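You operate a simulated robot arm through the tools that you are given. There is no shell and no other tool. Be economical: measure what you need, move in short steps, check, and stop when the job is done.

Carry out the task below with a simulated robot arm. There is one attempt and no reset: what you move stays moved.

TASK
Put the brown starter jar and the chocolate muffin in the skillet.
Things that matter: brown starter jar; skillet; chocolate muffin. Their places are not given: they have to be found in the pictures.

It is judged by the outcome, as a careful person would: the job done as asked, and still so three seconds after it is handed in. It fails if anything else is knocked over, pushed out of place, dropped, spilled or broken.

THE ROBOT
A 6-joint arm with a two-finger parallel gripper, fixed in place. Base frame: the origin is at the foot of the arm, x ahead of it, y to its left, z up; the work surface is at about z = 0.75. Lengths are in m, angles in rad, forces in N, time in s.
With the tool pointing down near the work surface it reaches from about 0.18 to 0.64 m from the base axis. Its first joint turns from -1.152 to 1.152 rad. Payload 2.7 kg.
Tool frame: the origin (TCP) lies between the finger pads and is the grasp point; the fingertips stand 0.023 m ahead of it; z points along the fingers, y is the line along which they close. The gripper opens to 0.094 m. The fingers are 0.038 m wide and 0.01 m thick; the gripper's body (0.054 by 0.096 m) begins 0.039 m behind the TCP.
Orientation is told as [roll, pitch, yaw] about the base's x, y, z axes, in that order, counted from this pose: with the fingers straight down and closing along the base's y, the tool's x points along the base's -x, its y along +y and its z along -z.

THE INTERFACE
- The arm moves only by the tool drive_tool. Its argument "series" is a list of rows, each a list of 7 numbers: the shift along the tool's x, y, z in m, then the turn, a rotation vector about the tool's x, y, z in degrees, then the gripper command, from -1 (fully open) to 1 (shut), values between in proportion. In form: [[tx, ty, tz, ax, ay, az, fingers], ...]. A call has 1 to 8 rows; each row is the pose to reach, as a shift and turn from the pose commanded when the call began, along the tool's axes at that moment. A row lasts 0.2 s, in which the tool goes at most 0.05 m and 0.15 rad; a call with a longer step from one row to the next is refused whole, and so is a gripper value outside its range. A pose out of reach is approached as far as the arm can. The call stops where the force on the tool passes 40 N (or 10 N more than at its start, if that is more) or the arm is blocked; 0.2 s more then pass. The fingers move at their own pace (about 0.045 m/s each) and stop on an object; they squeeze with about 27 N. The grip force told is the motor's: it shows also when the fingers shut on nothing. Time passes only in rows, and 0.2 s behind the last, so rows that repeat a pose let the fingers close. It gives the time, the measured TCP pose, the force on the tool (base axes), the opening and the grip force at its end, in the units of the frame above (readings bear some noise).
- Cameras (640 x 400 px; columns grow to the right, rows downward): "scene" is fixed at [0.0723, -0.4299, 1.4014]; the picture's right is [0.80, -0.60, 0.00], its down [-0.36, -0.47, -0.81] and it looks along [0.48, 0.64, -0.59] (base axes); focal length 318 px, centre (320, 200). "wrist" rides on the gripper at [-0.039, 0, -0.044] in the tool frame; the picture's right is [0.00, -1.00, 0.00], its down [0.97, 0.00, -0.24] and it looks along [0.24, 0.00, 0.97] (tool axes); focal length 218 px, centre (320, 200).
- get_image(camera): a new picture of that camera. No time passes.
- measure_at(camera, pixels): there is no depth. For up to 12 entries [column, row, z] of the newest picture of that camera ("zoom" is the newest enlarged one), the place [x, y] in the base frame at which the ray of that pixel passes the height z, good to about 0.003 m. No time passes.
- enlarge(camera, box): a new picture of the part [left, top, right, bottom] of that camera's present view, enlarged. No time passes.
- finish_job(): hands the job in; it is judged then, once.

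Work in short steps. Measure before you move; look again where a grasp or a placing could have gone wrong, and mend it. You have 60 turns and 20 pictures in all, those below and enlarged ones among them. Open the gripper and draw the arm clear of the work before you hand the job in, unless the task says otherwise; then end with one line.

The tools are called after "Emit:" by a JSON object that holds its "method" and its "body". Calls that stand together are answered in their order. drive_tool: Moves the arm, as the interface text tells. Its arguments: {"type":"object","properties":{"series":{"type":"array","items":{"type":"array","items":{"type":"number"}}}},"required":["series"]} The other tools are called the same way: get_image (camera) takes a picture; measure_at (camera, pixels) gives the place at which the rays of pixels pass given heights; enlarge (camera, box) takes an enlarged picture of a part of a camera's view; finish_job () hands the job in.

At the start:

```text
time_s: 0.0
tool_pos: [0.3015, 0.1913, 1.0845]
ee_rot: [0.0, -0.001, -0.001]
ft_force: [-0.3, -0.2, 1.0]
opening: 0.0943
grasp_force: 0.1
```

scene: 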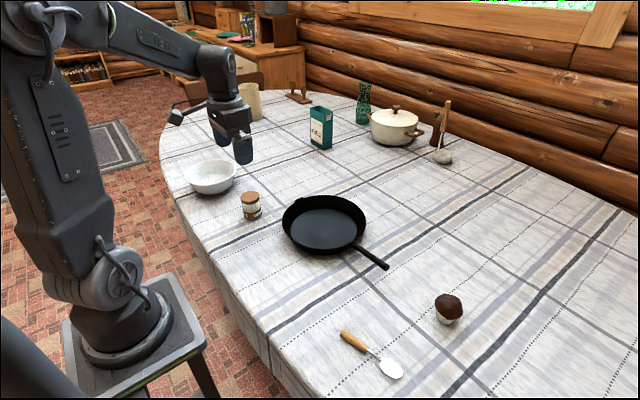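
wrist: 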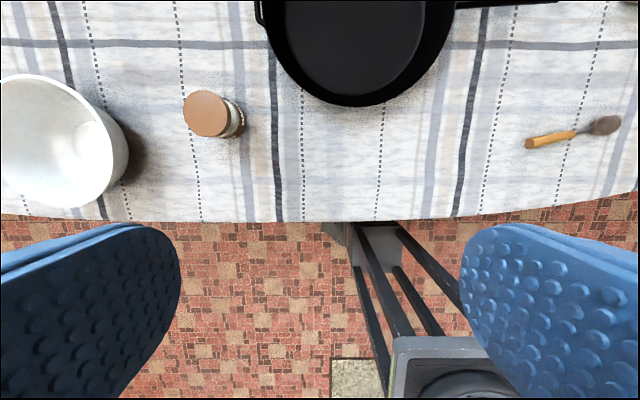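

The jar is near scene (250,205), the skillet near (323,223) and the muffin near (449,307). I'll enlarge both areas to measure them.

Emit:
{"method": "enlarge", "body": {"camera": "scene", "box": [180, 150, 400, 288]}}

Emit:
{"method": "measure_at", "body": {"camera": "scene", "pixels": [[251, 217, 0.75], [249, 195, 0.82], [323, 230, 0.755], [283, 222, 0.79], [366, 222, 0.79], [325, 197, 0.79], [322, 253, 0.76], [448, 322, 0.75], [449, 305, 0.79], [435, 303, 0.785], [463, 305, 0.785], [388, 267, 0.79]]}}

Emit:
{"method": "measure_at", "body": {"camera": "wrist", "pixels": [[207, 114, 0.82], [207, 114, 0.83], [183, 113, 0.82], [228, 113, 0.82], [245, 120, 0.75], [350, 105, 0.79], [325, 95, 0.755]]}}

```text
2.90 times, centred on (290, 219) of scene
```

zoom: 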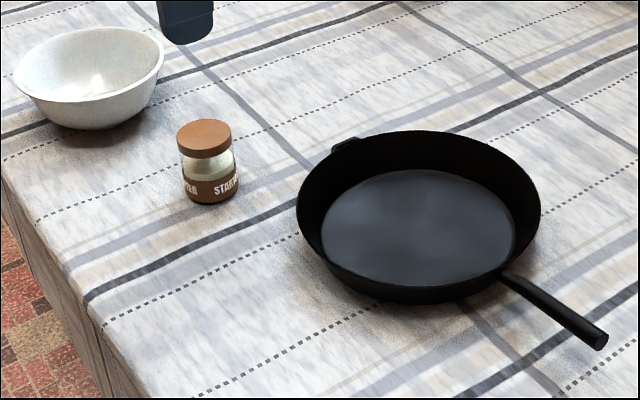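

```text
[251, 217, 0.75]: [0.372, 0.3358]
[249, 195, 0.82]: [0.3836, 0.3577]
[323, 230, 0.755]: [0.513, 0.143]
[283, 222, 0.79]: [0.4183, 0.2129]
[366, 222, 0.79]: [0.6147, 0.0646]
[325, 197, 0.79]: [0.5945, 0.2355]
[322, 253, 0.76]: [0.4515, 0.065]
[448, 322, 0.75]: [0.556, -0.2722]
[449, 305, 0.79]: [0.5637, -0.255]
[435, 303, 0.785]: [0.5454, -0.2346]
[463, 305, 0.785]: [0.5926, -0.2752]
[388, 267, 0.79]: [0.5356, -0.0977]
```

```text
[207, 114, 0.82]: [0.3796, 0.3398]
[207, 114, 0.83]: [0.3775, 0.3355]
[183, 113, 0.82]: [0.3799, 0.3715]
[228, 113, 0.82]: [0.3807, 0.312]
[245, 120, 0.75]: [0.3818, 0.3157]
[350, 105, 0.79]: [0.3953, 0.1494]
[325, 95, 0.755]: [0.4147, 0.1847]
```

The jar is at about (0.377, 0.333) with its top near z 0.835. The skillet centre is about (0.517, 0.142). I'll move above the jar and look.

Emit:
{"method": "drive_tool", "body": {"series": [[-0.02, 0.036, 0.02, 0, 0, 0, -1], [-0.04, 0.072, 0.04, 0, 0, 0, -1], [-0.058, 0.108, 0.06, 0, 0, 0, -1], [-0.0755, 0.142, 0.08, 0, 0, 0, -1], [-0.0755, 0.142, 0.12, 0, 0, 0, -1], [-0.0755, 0.142, 0.12, 0, 0, 0, -1]]}}

Emit:
{"method": "get_image", "body": {"camera": "wrist"}}

Emit:
{"method": "enlarge", "body": {"camera": "scene", "box": [400, 270, 500, 333]}}

```text
time_s: 1.4
tool_pos: [0.3755, 0.3314, 0.9626]
ee_rot: [-0.001, 0.0, -0.001]
ft_force: [-0.9, -0.1, -0.1]
opening: 0.0938
grasp_force: 0.1
```

```text
16 pictures are left
```

wrist: 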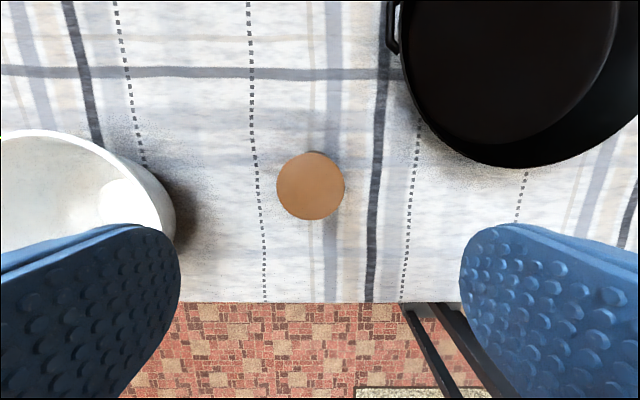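

```text
6.35 times, centred on (450, 302) of scene
```

zoom: 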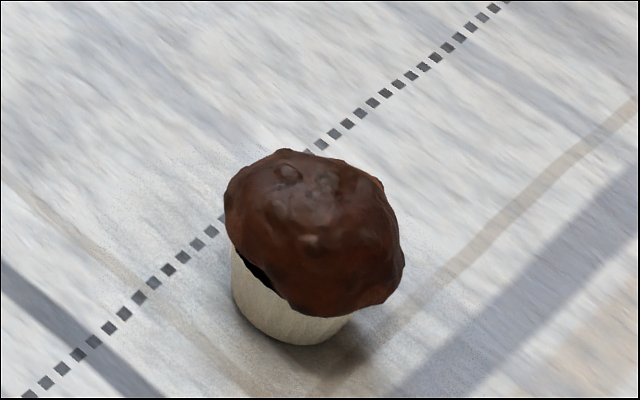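

Emit:
{"method": "measure_at", "body": {"camera": "wrist", "pixels": [[310, 187, 0.83], [310, 187, 0.84], [277, 187, 0.835], [344, 187, 0.835], [175, 215, 0.8], [175, 215, 0.82], [495, 167, 0.79], [410, 60, 0.8], [312, 152, 0.75]]}}

Emit:
{"method": "measure_at", "body": {"camera": "zoom", "pixels": [[290, 320, 0.75], [232, 300, 0.755], [352, 320, 0.755], [313, 230, 0.79], [224, 210, 0.78], [404, 260, 0.78]]}}

```text
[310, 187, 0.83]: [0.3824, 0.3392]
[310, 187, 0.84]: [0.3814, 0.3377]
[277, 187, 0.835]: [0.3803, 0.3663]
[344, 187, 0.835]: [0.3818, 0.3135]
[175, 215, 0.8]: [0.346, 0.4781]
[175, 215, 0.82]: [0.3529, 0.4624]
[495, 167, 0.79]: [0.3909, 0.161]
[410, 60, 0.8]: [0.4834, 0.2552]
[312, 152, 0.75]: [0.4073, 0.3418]
```

```text
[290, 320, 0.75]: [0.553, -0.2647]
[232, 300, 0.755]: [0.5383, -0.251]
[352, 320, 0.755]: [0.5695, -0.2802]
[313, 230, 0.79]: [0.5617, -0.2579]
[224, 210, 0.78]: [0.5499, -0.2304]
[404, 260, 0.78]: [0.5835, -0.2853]
```

The jar lid centre is (0.381, 0.339), about 0.053 across, and the bowl is clear. I'll go down and grip.

Emit:
{"method": "drive_tool", "body": {"series": [[-0.006, 0.008, 0.04, 0, 0, 0, -1], [-0.006, 0.008, 0.08, 0, 0, 0, -1], [-0.006, 0.008, 0.12, 0, 0, 0, -1], [-0.006, 0.008, 0.15, 0, 0, 0, -1], [-0.006, 0.008, 0.15, 0, 0, 0, 1], [-0.006, 0.008, 0.15, 0, 0, 0, 1], [-0.006, 0.008, 0.15, 0, 0, 0, 1], [-0.006, 0.008, 0.15, 0, 0, 0, 1]]}}

```text
time_s: 3.2
tool_pos: [0.3829, 0.3416, 0.8122]
ee_rot: [-0.002, 0.0, 0.0]
ft_force: [-0.1, 0.6, 0.7]
opening: 0.0574
grasp_force: 26.5
```

The jar is gripped at a 0.057 opening. I'll lift it and carry it over the skillet's left half, to about (0.510, 0.192).

Emit:
{"method": "drive_tool", "body": {"series": [[0, 0, -0.04, 0, 0, 0, 1], [0, 0, -0.08, 0, 0, 0, 1], [0, 0, -0.11, 0, 0, 0, 1], [-0.03, -0.036, -0.11, 0, 0, 0, 1], [-0.06, -0.072, -0.11, 0, 0, 0, 1], [-0.09, -0.108, -0.11, 0, 0, 0, 1], [-0.127, -0.14, -0.11, 0, 0, 0, 1], [-0.127, -0.149, -0.11, 0, 0, 0, 1]]}}

Emit:
{"method": "get_image", "body": {"camera": "wrist"}}

Emit:
{"method": "enlarge", "body": {"camera": "scene", "box": [240, 130, 400, 280]}}

```text
time_s: 5.0
tool_pos: [0.5081, 0.1949, 0.9229]
ee_rot: [0.001, 0.002, 0.001]
ft_force: [-0.2, 0.1, -1.7]
opening: 0.0573
grasp_force: 26.8
```

```text
14 pictures are left
```

wrist: 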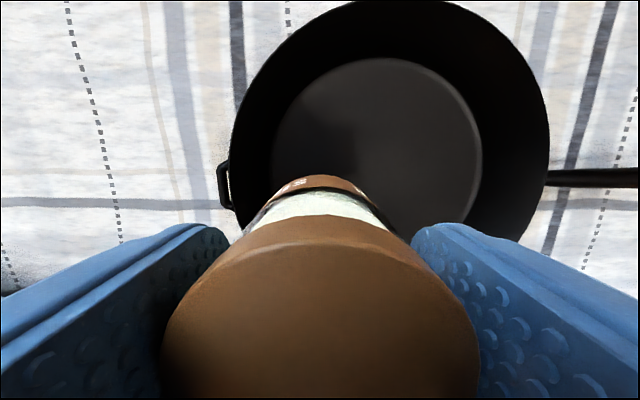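

```text
2.67 times, centred on (320, 205) of scene
```

zoom: 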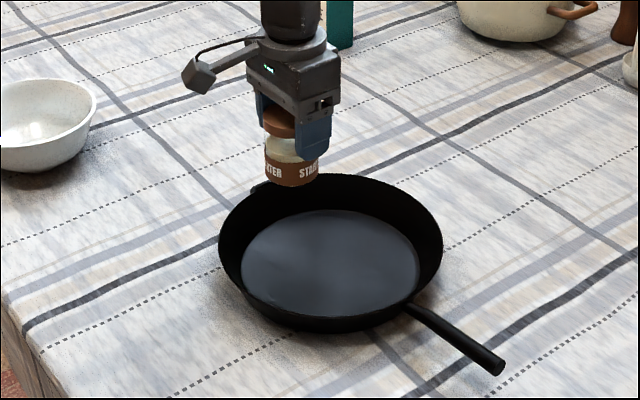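

Now I'll measure the skillet floor and rim precisely: floor edges in the wrist view at columns 272 and 483 and row 58, rim edges at columns 233 and 549 and row 0.

Emit:
{"method": "measure_at", "body": {"camera": "wrist", "pixels": [[272, 150, 0.76], [483, 150, 0.76], [380, 58, 0.76], [233, 130, 0.8], [549, 130, 0.8], [395, 0, 0.8], [546, 178, 0.8]]}}

Emit:
{"method": "measure_at", "body": {"camera": "zoom", "pixels": [[240, 265, 0.76], [420, 265, 0.76], [330, 210, 0.76], [326, 317, 0.76], [219, 235, 0.8], [442, 235, 0.8], [330, 173, 0.8]]}}

```text
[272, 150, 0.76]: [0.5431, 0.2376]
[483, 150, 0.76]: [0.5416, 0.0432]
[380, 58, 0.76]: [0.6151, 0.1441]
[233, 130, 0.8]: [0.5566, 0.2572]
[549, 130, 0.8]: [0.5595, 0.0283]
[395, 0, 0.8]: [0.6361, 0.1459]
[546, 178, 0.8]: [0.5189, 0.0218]
```

```text
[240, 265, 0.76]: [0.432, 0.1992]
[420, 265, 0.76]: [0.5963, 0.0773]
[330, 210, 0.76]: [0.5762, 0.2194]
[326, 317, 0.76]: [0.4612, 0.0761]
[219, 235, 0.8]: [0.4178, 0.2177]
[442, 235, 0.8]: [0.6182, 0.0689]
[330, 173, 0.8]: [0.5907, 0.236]
```

The floor centre is about (0.515, 0.141) with a radius of about 0.10. I'll lower the jar at y of about 0.187 until contact, expected near TCP z 0.82.

Emit:
{"method": "drive_tool", "body": {"series": [[0, -0.008, 0.04, 0, 0, 0, 1], [0, -0.008, 0.075, 0, 0, 0, 1], [0, -0.008, 0.09, 0, 0, 0, 1], [0, -0.008, 0.096, 0, 0, 0, 1], [0, -0.008, 0.1, 0, 0, 0, 1], [0, -0.008, 0.103, 0, 0, 0, 1], [0, -0.008, 0.106, 0, 0, 0, 1]]}}

```text
time_s: 6.6
tool_pos: [0.5097, 0.1832, 0.8183]
ee_rot: [0.0, -0.001, 0.001]
ft_force: [-0.3, 0.5, -0.3]
opening: 0.0574
grasp_force: 27.2
```

There's no contact force yet at z 0.818. I'll go on in 1.5 mm steps.

Emit:
{"method": "drive_tool", "body": {"series": [[0, 0, 0.0015, 0, 0, 0, 1], [0, 0, 0.003, 0, 0, 0, 1], [0, 0, 0.0045, 0, 0, 0, 1]]}}

```text
time_s: 7.4
tool_pos: [0.5101, 0.1864, 0.8159]
ee_rot: [0.002, -0.01, 0.001]
ft_force: [-3.6, -3.9, 36.5]
opening: 0.0574
grasp_force: 27.6
```

Contact at z 0.816. I'll ease up 2 mm, open partway and rise.

Emit:
{"method": "drive_tool", "body": {"series": [[0, 0, 0.0015, 0, 0, 0, 1], [0, 0, 0.0015, 0, 0, 0, -0.7], [0, 0, 0.0015, 0, 0, 0, -0.7], [0, 0, 0.0015, 0, 0, 0, -0.7], [0, 0, -0.03, 0, 0, 0, -0.7], [0, 0, -0.07, 0, 0, 0, -0.7], [0, 0, -0.11, 0, 0, 0, -0.7], [0, 0, -0.15, 0, 0, 0, -1]]}}

Emit:
{"method": "get_image", "body": {"camera": "wrist"}}

```text
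time_s: 9.2
tool_pos: [0.5116, 0.1834, 0.9656]
ee_rot: [0.001, -0.002, 0.002]
ft_force: [0.3, -0.2, -0.3]
opening: 0.094
grasp_force: 0.0
```

```text
12 pictures are left
```

wrist: 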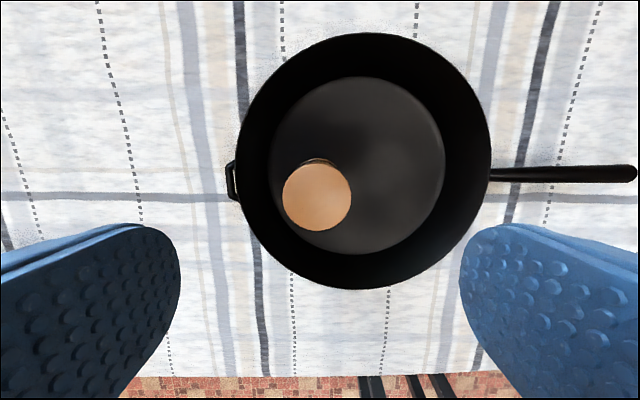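

The jar stands upright in the skillet. Next I'll travel to the muffin near (0.557, -0.26).

Emit:
{"method": "drive_tool", "body": {"series": [[0, -0.048, 0, 0, 0, 0, -1], [0, -0.096, 0, 0, 0, 0, -1], [0, -0.144, 0, 0, 0, 0, -1], [0, -0.192, 0, 0, 0, 0, -1], [0, -0.24, 0, 0, 0, 0, -1], [0, -0.288, 0, 0, 0, 0, -1], [-0.01, -0.335, 0, 0, 0, 0, -1], [-0.02, -0.382, 0, 0, 0, 0, -1]]}}

Emit:
{"method": "drive_tool", "body": {"series": [[-0.01, -0.03, 0, 0, 0, 0, -1], [-0.02, -0.06, 0, 0, 0, 0, -1], [-0.02, -0.06, 0, 0, 0, 0, -1]]}}

Emit:
{"method": "get_image", "body": {"camera": "wrist"}}

```text
time_s: 11.0
tool_pos: [0.5301, -0.2013, 0.9657]
ee_rot: [0.001, 0.0, 0.0]
ft_force: [-0.4, -0.1, 0.6]
opening: 0.0939
grasp_force: 0.1
```

```text
time_s: 11.8
tool_pos: [0.5492, -0.2599, 0.9643]
ee_rot: [0.0, 0.0, 0.0]
ft_force: [-0.3, -0.2, 0.2]
opening: 0.0942
grasp_force: 0.1
```

```text
11 pictures are left
```

wrist: 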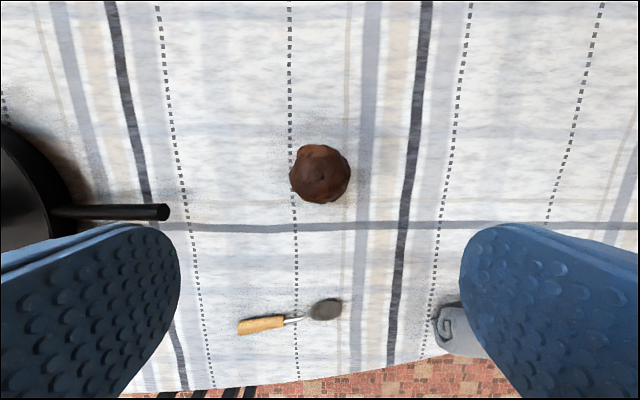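

Emit:
{"method": "measure_at", "body": {"camera": "wrist", "pixels": [[320, 174, 0.78], [290, 174, 0.78], [350, 174, 0.78], [320, 144, 0.78], [320, 204, 0.78], [320, 174, 0.8]]}}

```text
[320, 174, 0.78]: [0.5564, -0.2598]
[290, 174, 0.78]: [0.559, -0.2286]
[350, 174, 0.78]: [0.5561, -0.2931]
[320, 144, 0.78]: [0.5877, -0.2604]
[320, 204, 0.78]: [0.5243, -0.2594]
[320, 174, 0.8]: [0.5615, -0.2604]
```

The muffin is centred near (0.558, -0.26), about 0.063 across at the cap. I'll descend to TCP z of about 0.783.

Emit:
{"method": "drive_tool", "body": {"series": [[-0.008, 0, 0.045, 0, 0, 0, -1], [-0.008, 0, 0.09, 0, 0, 0, -1], [-0.008, 0, 0.135, 0, 0, 0, -1], [-0.008, 0, 0.165, 0, 0, 0, -1], [-0.008, 0, 0.182, 0, 0, 0, -1], [-0.008, 0, 0.182, 0, 0, 0, -1]]}}

Emit:
{"method": "enlarge", "body": {"camera": "scene", "box": [380, 230, 520, 340]}}

```text
time_s: 13.2
tool_pos: [0.5575, -0.2574, 0.7823]
ee_rot: [-0.001, 0.001, 0.0]
ft_force: [-0.3, 0.3, -0.2]
opening: 0.0937
grasp_force: 0.1
```

```text
3.64 times, centred on (450, 285) of scene
```

zoom: 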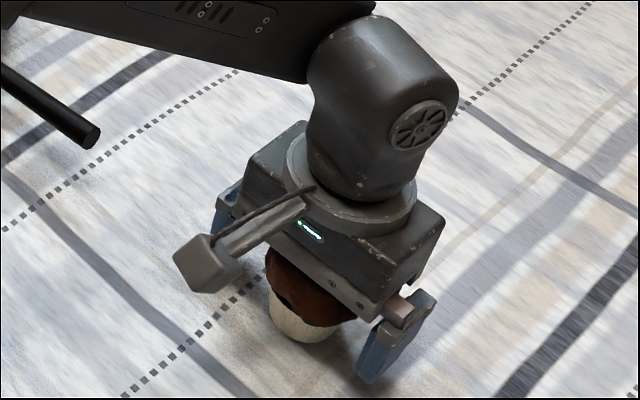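

The muffin sits between the fingers and nothing is touching. I'll close and lift.

Emit:
{"method": "drive_tool", "body": {"series": [[0, 0, 0, 0, 0, 0, 1], [0, 0, 0, 0, 0, 0, 1], [0, 0, 0, 0, 0, 0, 1], [0, 0, 0, 0, 0, 0, 1], [0, 0, -0.03, 0, 0, 0, 1], [0, 0, -0.07, 0, 0, 0, 1], [0, 0, -0.11, 0, 0, 0, 1], [0, 0, -0.15, 0, 0, 0, 1]]}}

Emit:
{"method": "enlarge", "body": {"camera": "scene", "box": [380, 170, 540, 340]}}

```text
time_s: 15.0
tool_pos: [0.558, -0.2601, 0.9288]
ee_rot: [0.001, 0.001, -0.001]
ft_force: [0.4, 0.1, -0.7]
opening: 0.0611
grasp_force: 6.1
```

```text
2.35 times, centred on (460, 255) of scene
```

zoom: 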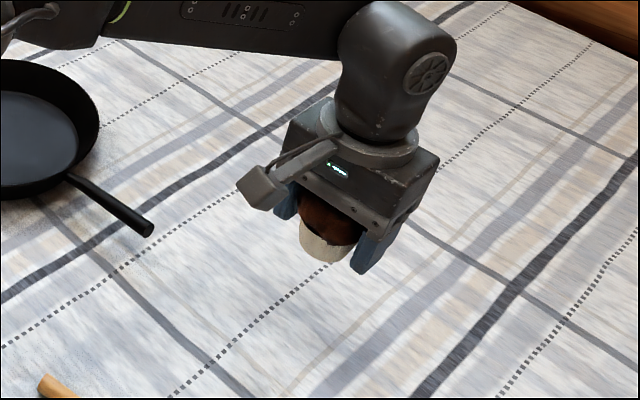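

The muffin is lifted and held at a 0.061 opening. I'll carry it to above (0.525, 0.097).

Emit:
{"method": "drive_tool", "body": {"series": [[0.004, 0.045, 0, 0, 0, 0, 1], [0.008, 0.09, 0, 0, 0, 0, 1], [0.012, 0.135, 0, 0, 0, 0, 1], [0.016, 0.18, 0, 0, 0, 0, 1], [0.02, 0.225, 0, 0, 0, 0, 1], [0.024, 0.27, 0, 0, 0, 0, 1], [0.028, 0.315, 0, 0, 0, 0, 1], [0.033, 0.357, 0, 0, 0, 0, 1]]}}

Emit:
{"method": "drive_tool", "body": {"series": [[0, 0, 0, 0, 0, 0, 1]]}}

Emit:
{"method": "enlarge", "body": {"camera": "scene", "box": [250, 120, 410, 280]}}

Emit:
{"method": "get_image", "body": {"camera": "wrist"}}

```text
time_s: 16.8
tool_pos: [0.5233, 0.1018, 0.9326]
ee_rot: [0.0, 0.0, -0.001]
ft_force: [0.0, -0.2, -1.7]
opening: 0.0613
grasp_force: 5.5
```

```text
time_s: 17.2
tool_pos: [0.5222, 0.1017, 0.9331]
ee_rot: [0.0, -0.001, 0.0]
ft_force: [0.7, -0.8, -0.4]
opening: 0.0609
grasp_force: 6.4
```

```text
2.50 times, centred on (330, 200) of scene
```

zoom: 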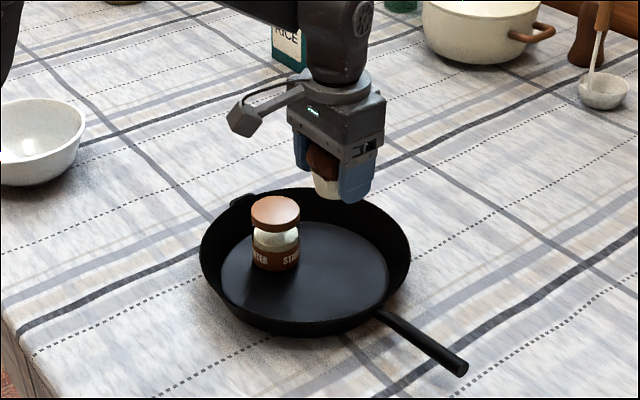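

```text
7 pictures are left
```

wrist: 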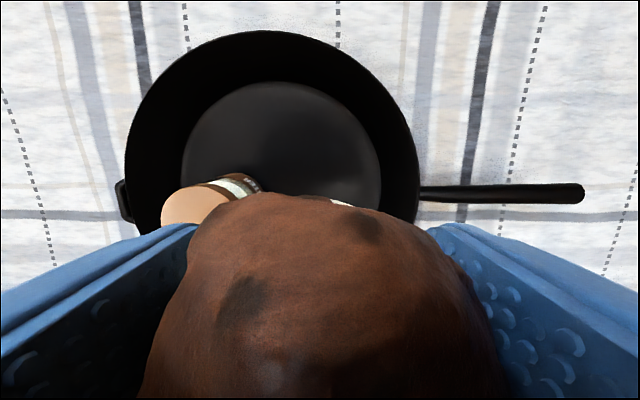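

Emit:
{"method": "measure_at", "body": {"camera": "zoom", "pixels": [[275, 213, 0.838], [252, 213, 0.838], [300, 213, 0.838], [277, 265, 0.755]]}}

Emit:
{"method": "measure_at", "body": {"camera": "wrist", "pixels": [[182, 160, 0.757], [381, 180, 0.757], [420, 150, 0.8], [124, 150, 0.8]]}}

```text
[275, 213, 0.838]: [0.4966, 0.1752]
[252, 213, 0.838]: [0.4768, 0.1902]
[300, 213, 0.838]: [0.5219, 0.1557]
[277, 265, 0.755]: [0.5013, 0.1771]
```

```text
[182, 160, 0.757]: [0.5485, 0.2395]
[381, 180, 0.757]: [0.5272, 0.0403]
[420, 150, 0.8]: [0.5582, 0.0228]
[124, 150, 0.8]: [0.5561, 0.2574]
```

The jar is near (0.505, 0.181). I'll lower the muffin at (0.537, 0.096), which leaves gaps on both sides, and slow down near contact at about z 0.786.

Emit:
{"method": "drive_tool", "body": {"series": [[-0.012, -0.003, 0.02, 0, 0, 0, 1], [-0.012, -0.003, 0.06, 0, 0, 0, 1], [-0.012, -0.003, 0.1, 0, 0, 0, 1], [-0.012, -0.003, 0.125, 0, 0, 0, 1], [-0.012, -0.003, 0.138, 0, 0, 0, 1], [-0.012, -0.003, 0.142, 0, 0, 0, 1], [-0.012, -0.003, 0.1445, 0, 0, 0, 1]]}}

Emit:
{"method": "enlarge", "body": {"camera": "scene", "box": [250, 120, 410, 280]}}

```text
time_s: 18.8
tool_pos: [0.5374, 0.0982, 0.7866]
ee_rot: [0.0, 0.0, 0.002]
ft_force: [-0.1, -0.7, 0.1]
opening: 0.0612
grasp_force: 6.2
```

```text
2.50 times, centred on (330, 200) of scene
```

zoom: 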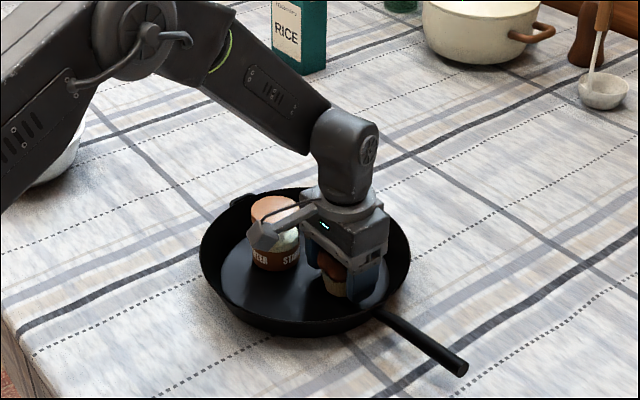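

The jar is undisturbed and there's no contact yet. I'll make the final small steps down.

Emit:
{"method": "drive_tool", "body": {"series": [[0, 0, 0.0015, 0, 0, 0, 1], [0, 0, 0.003, 0, 0, 0, 1], [0, 0, 0.0045, 0, 0, 0, 1], [0, 0, 0.006, 0, 0, 0, 1]]}}

```text
time_s: 19.8
tool_pos: [0.5365, 0.0978, 0.7818]
ee_rot: [0.0, -0.001, 0.0]
ft_force: [1.9, -1.6, 6.4]
opening: 0.061
grasp_force: 6.1
```

Light contact (about 6 N) at z 0.782. I'll open partway and rise straight up.

Emit:
{"method": "drive_tool", "body": {"series": [[0, 0, 0, 0, 0, 0, -0.53], [0, 0, 0, 0, 0, 0, -0.53], [0, 0, 0, 0, 0, 0, -0.53], [0, 0, -0.02, 0, 0, 0, -0.53], [0, 0, -0.06, 0, 0, 0, -0.53], [0, 0, -0.1, 0, 0, 0, -0.53], [0, 0, -0.14, 0, 0, 0, -0.53], [0, 0, -0.18, 0, 0, 0, -0.53]]}}

Emit:
{"method": "get_image", "body": {"camera": "wrist"}}

Emit:
{"method": "enlarge", "body": {"camera": "scene", "box": [250, 120, 410, 280]}}

```text
time_s: 21.6
tool_pos: [0.5363, 0.0979, 0.9601]
ee_rot: [-0.001, 0.001, 0.0]
ft_force: [-0.6, 0.2, 0.1]
opening: 0.0719
grasp_force: 0.0
```

```text
5 pictures are left
```

wrist: 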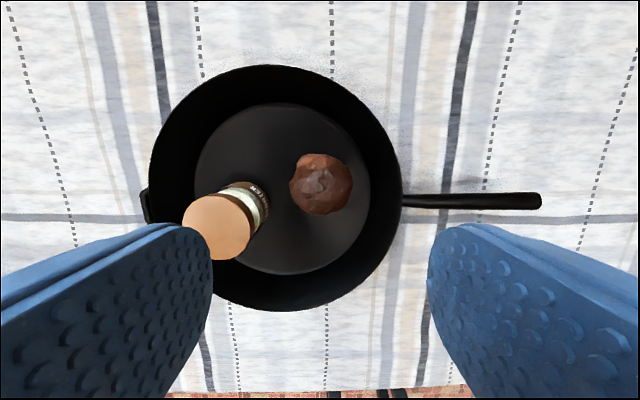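

```text
2.50 times, centred on (330, 200) of scene
```

zoom: 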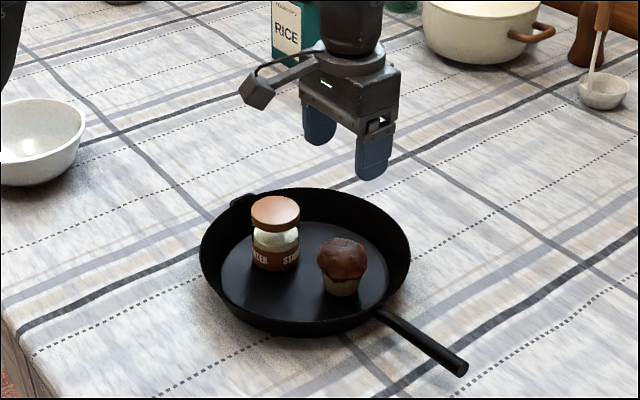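

Both are upright in the skillet. I'll open fully and draw the arm up and back.

Emit:
{"method": "drive_tool", "body": {"series": [[0, 0, -0.04, 0, 0, 0, -1], [0.04, 0, -0.06, 0, 0, 0, -1], [0.08, 0, -0.08, 0, 0, 0, -1], [0.12, 0, -0.1, 0, 0, 0, -1], [0.16, 0, -0.12, 0, 0, 0, -1], [0.2, 0, -0.12, 0, 0, 0, -1], [0.2, 0, -0.12, 0, 0, 0, -1]]}}

Emit:
{"method": "get_image", "body": {"camera": "scene"}}

```text
time_s: 23.2
tool_pos: [0.3328, 0.0966, 1.0822]
ee_rot: [0.001, 0.001, 0.0]
ft_force: [-0.1, 0.2, 0.4]
opening: 0.0941
grasp_force: 0.1
```

```text
3 pictures are left
```

scene: 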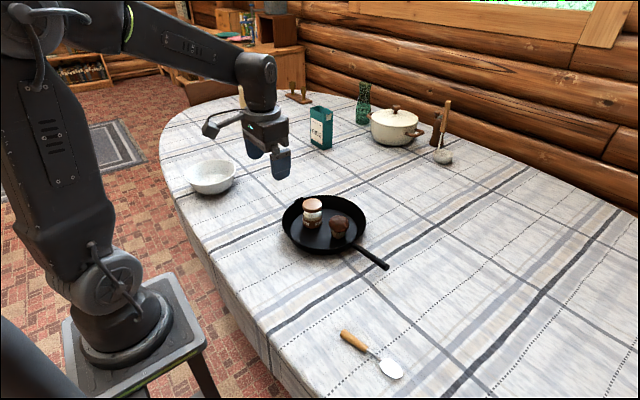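

The picture shows both items in the skillet and everything else where it was, so I'll hand the job in.

Emit:
{"method": "finish_job", "body": {}}

```text
The job is handed in.
```

The brown starter jar and the chocolate muffin are both standing upright in the skillet, nothing else was moved, and the arm is clear with the gripper open.
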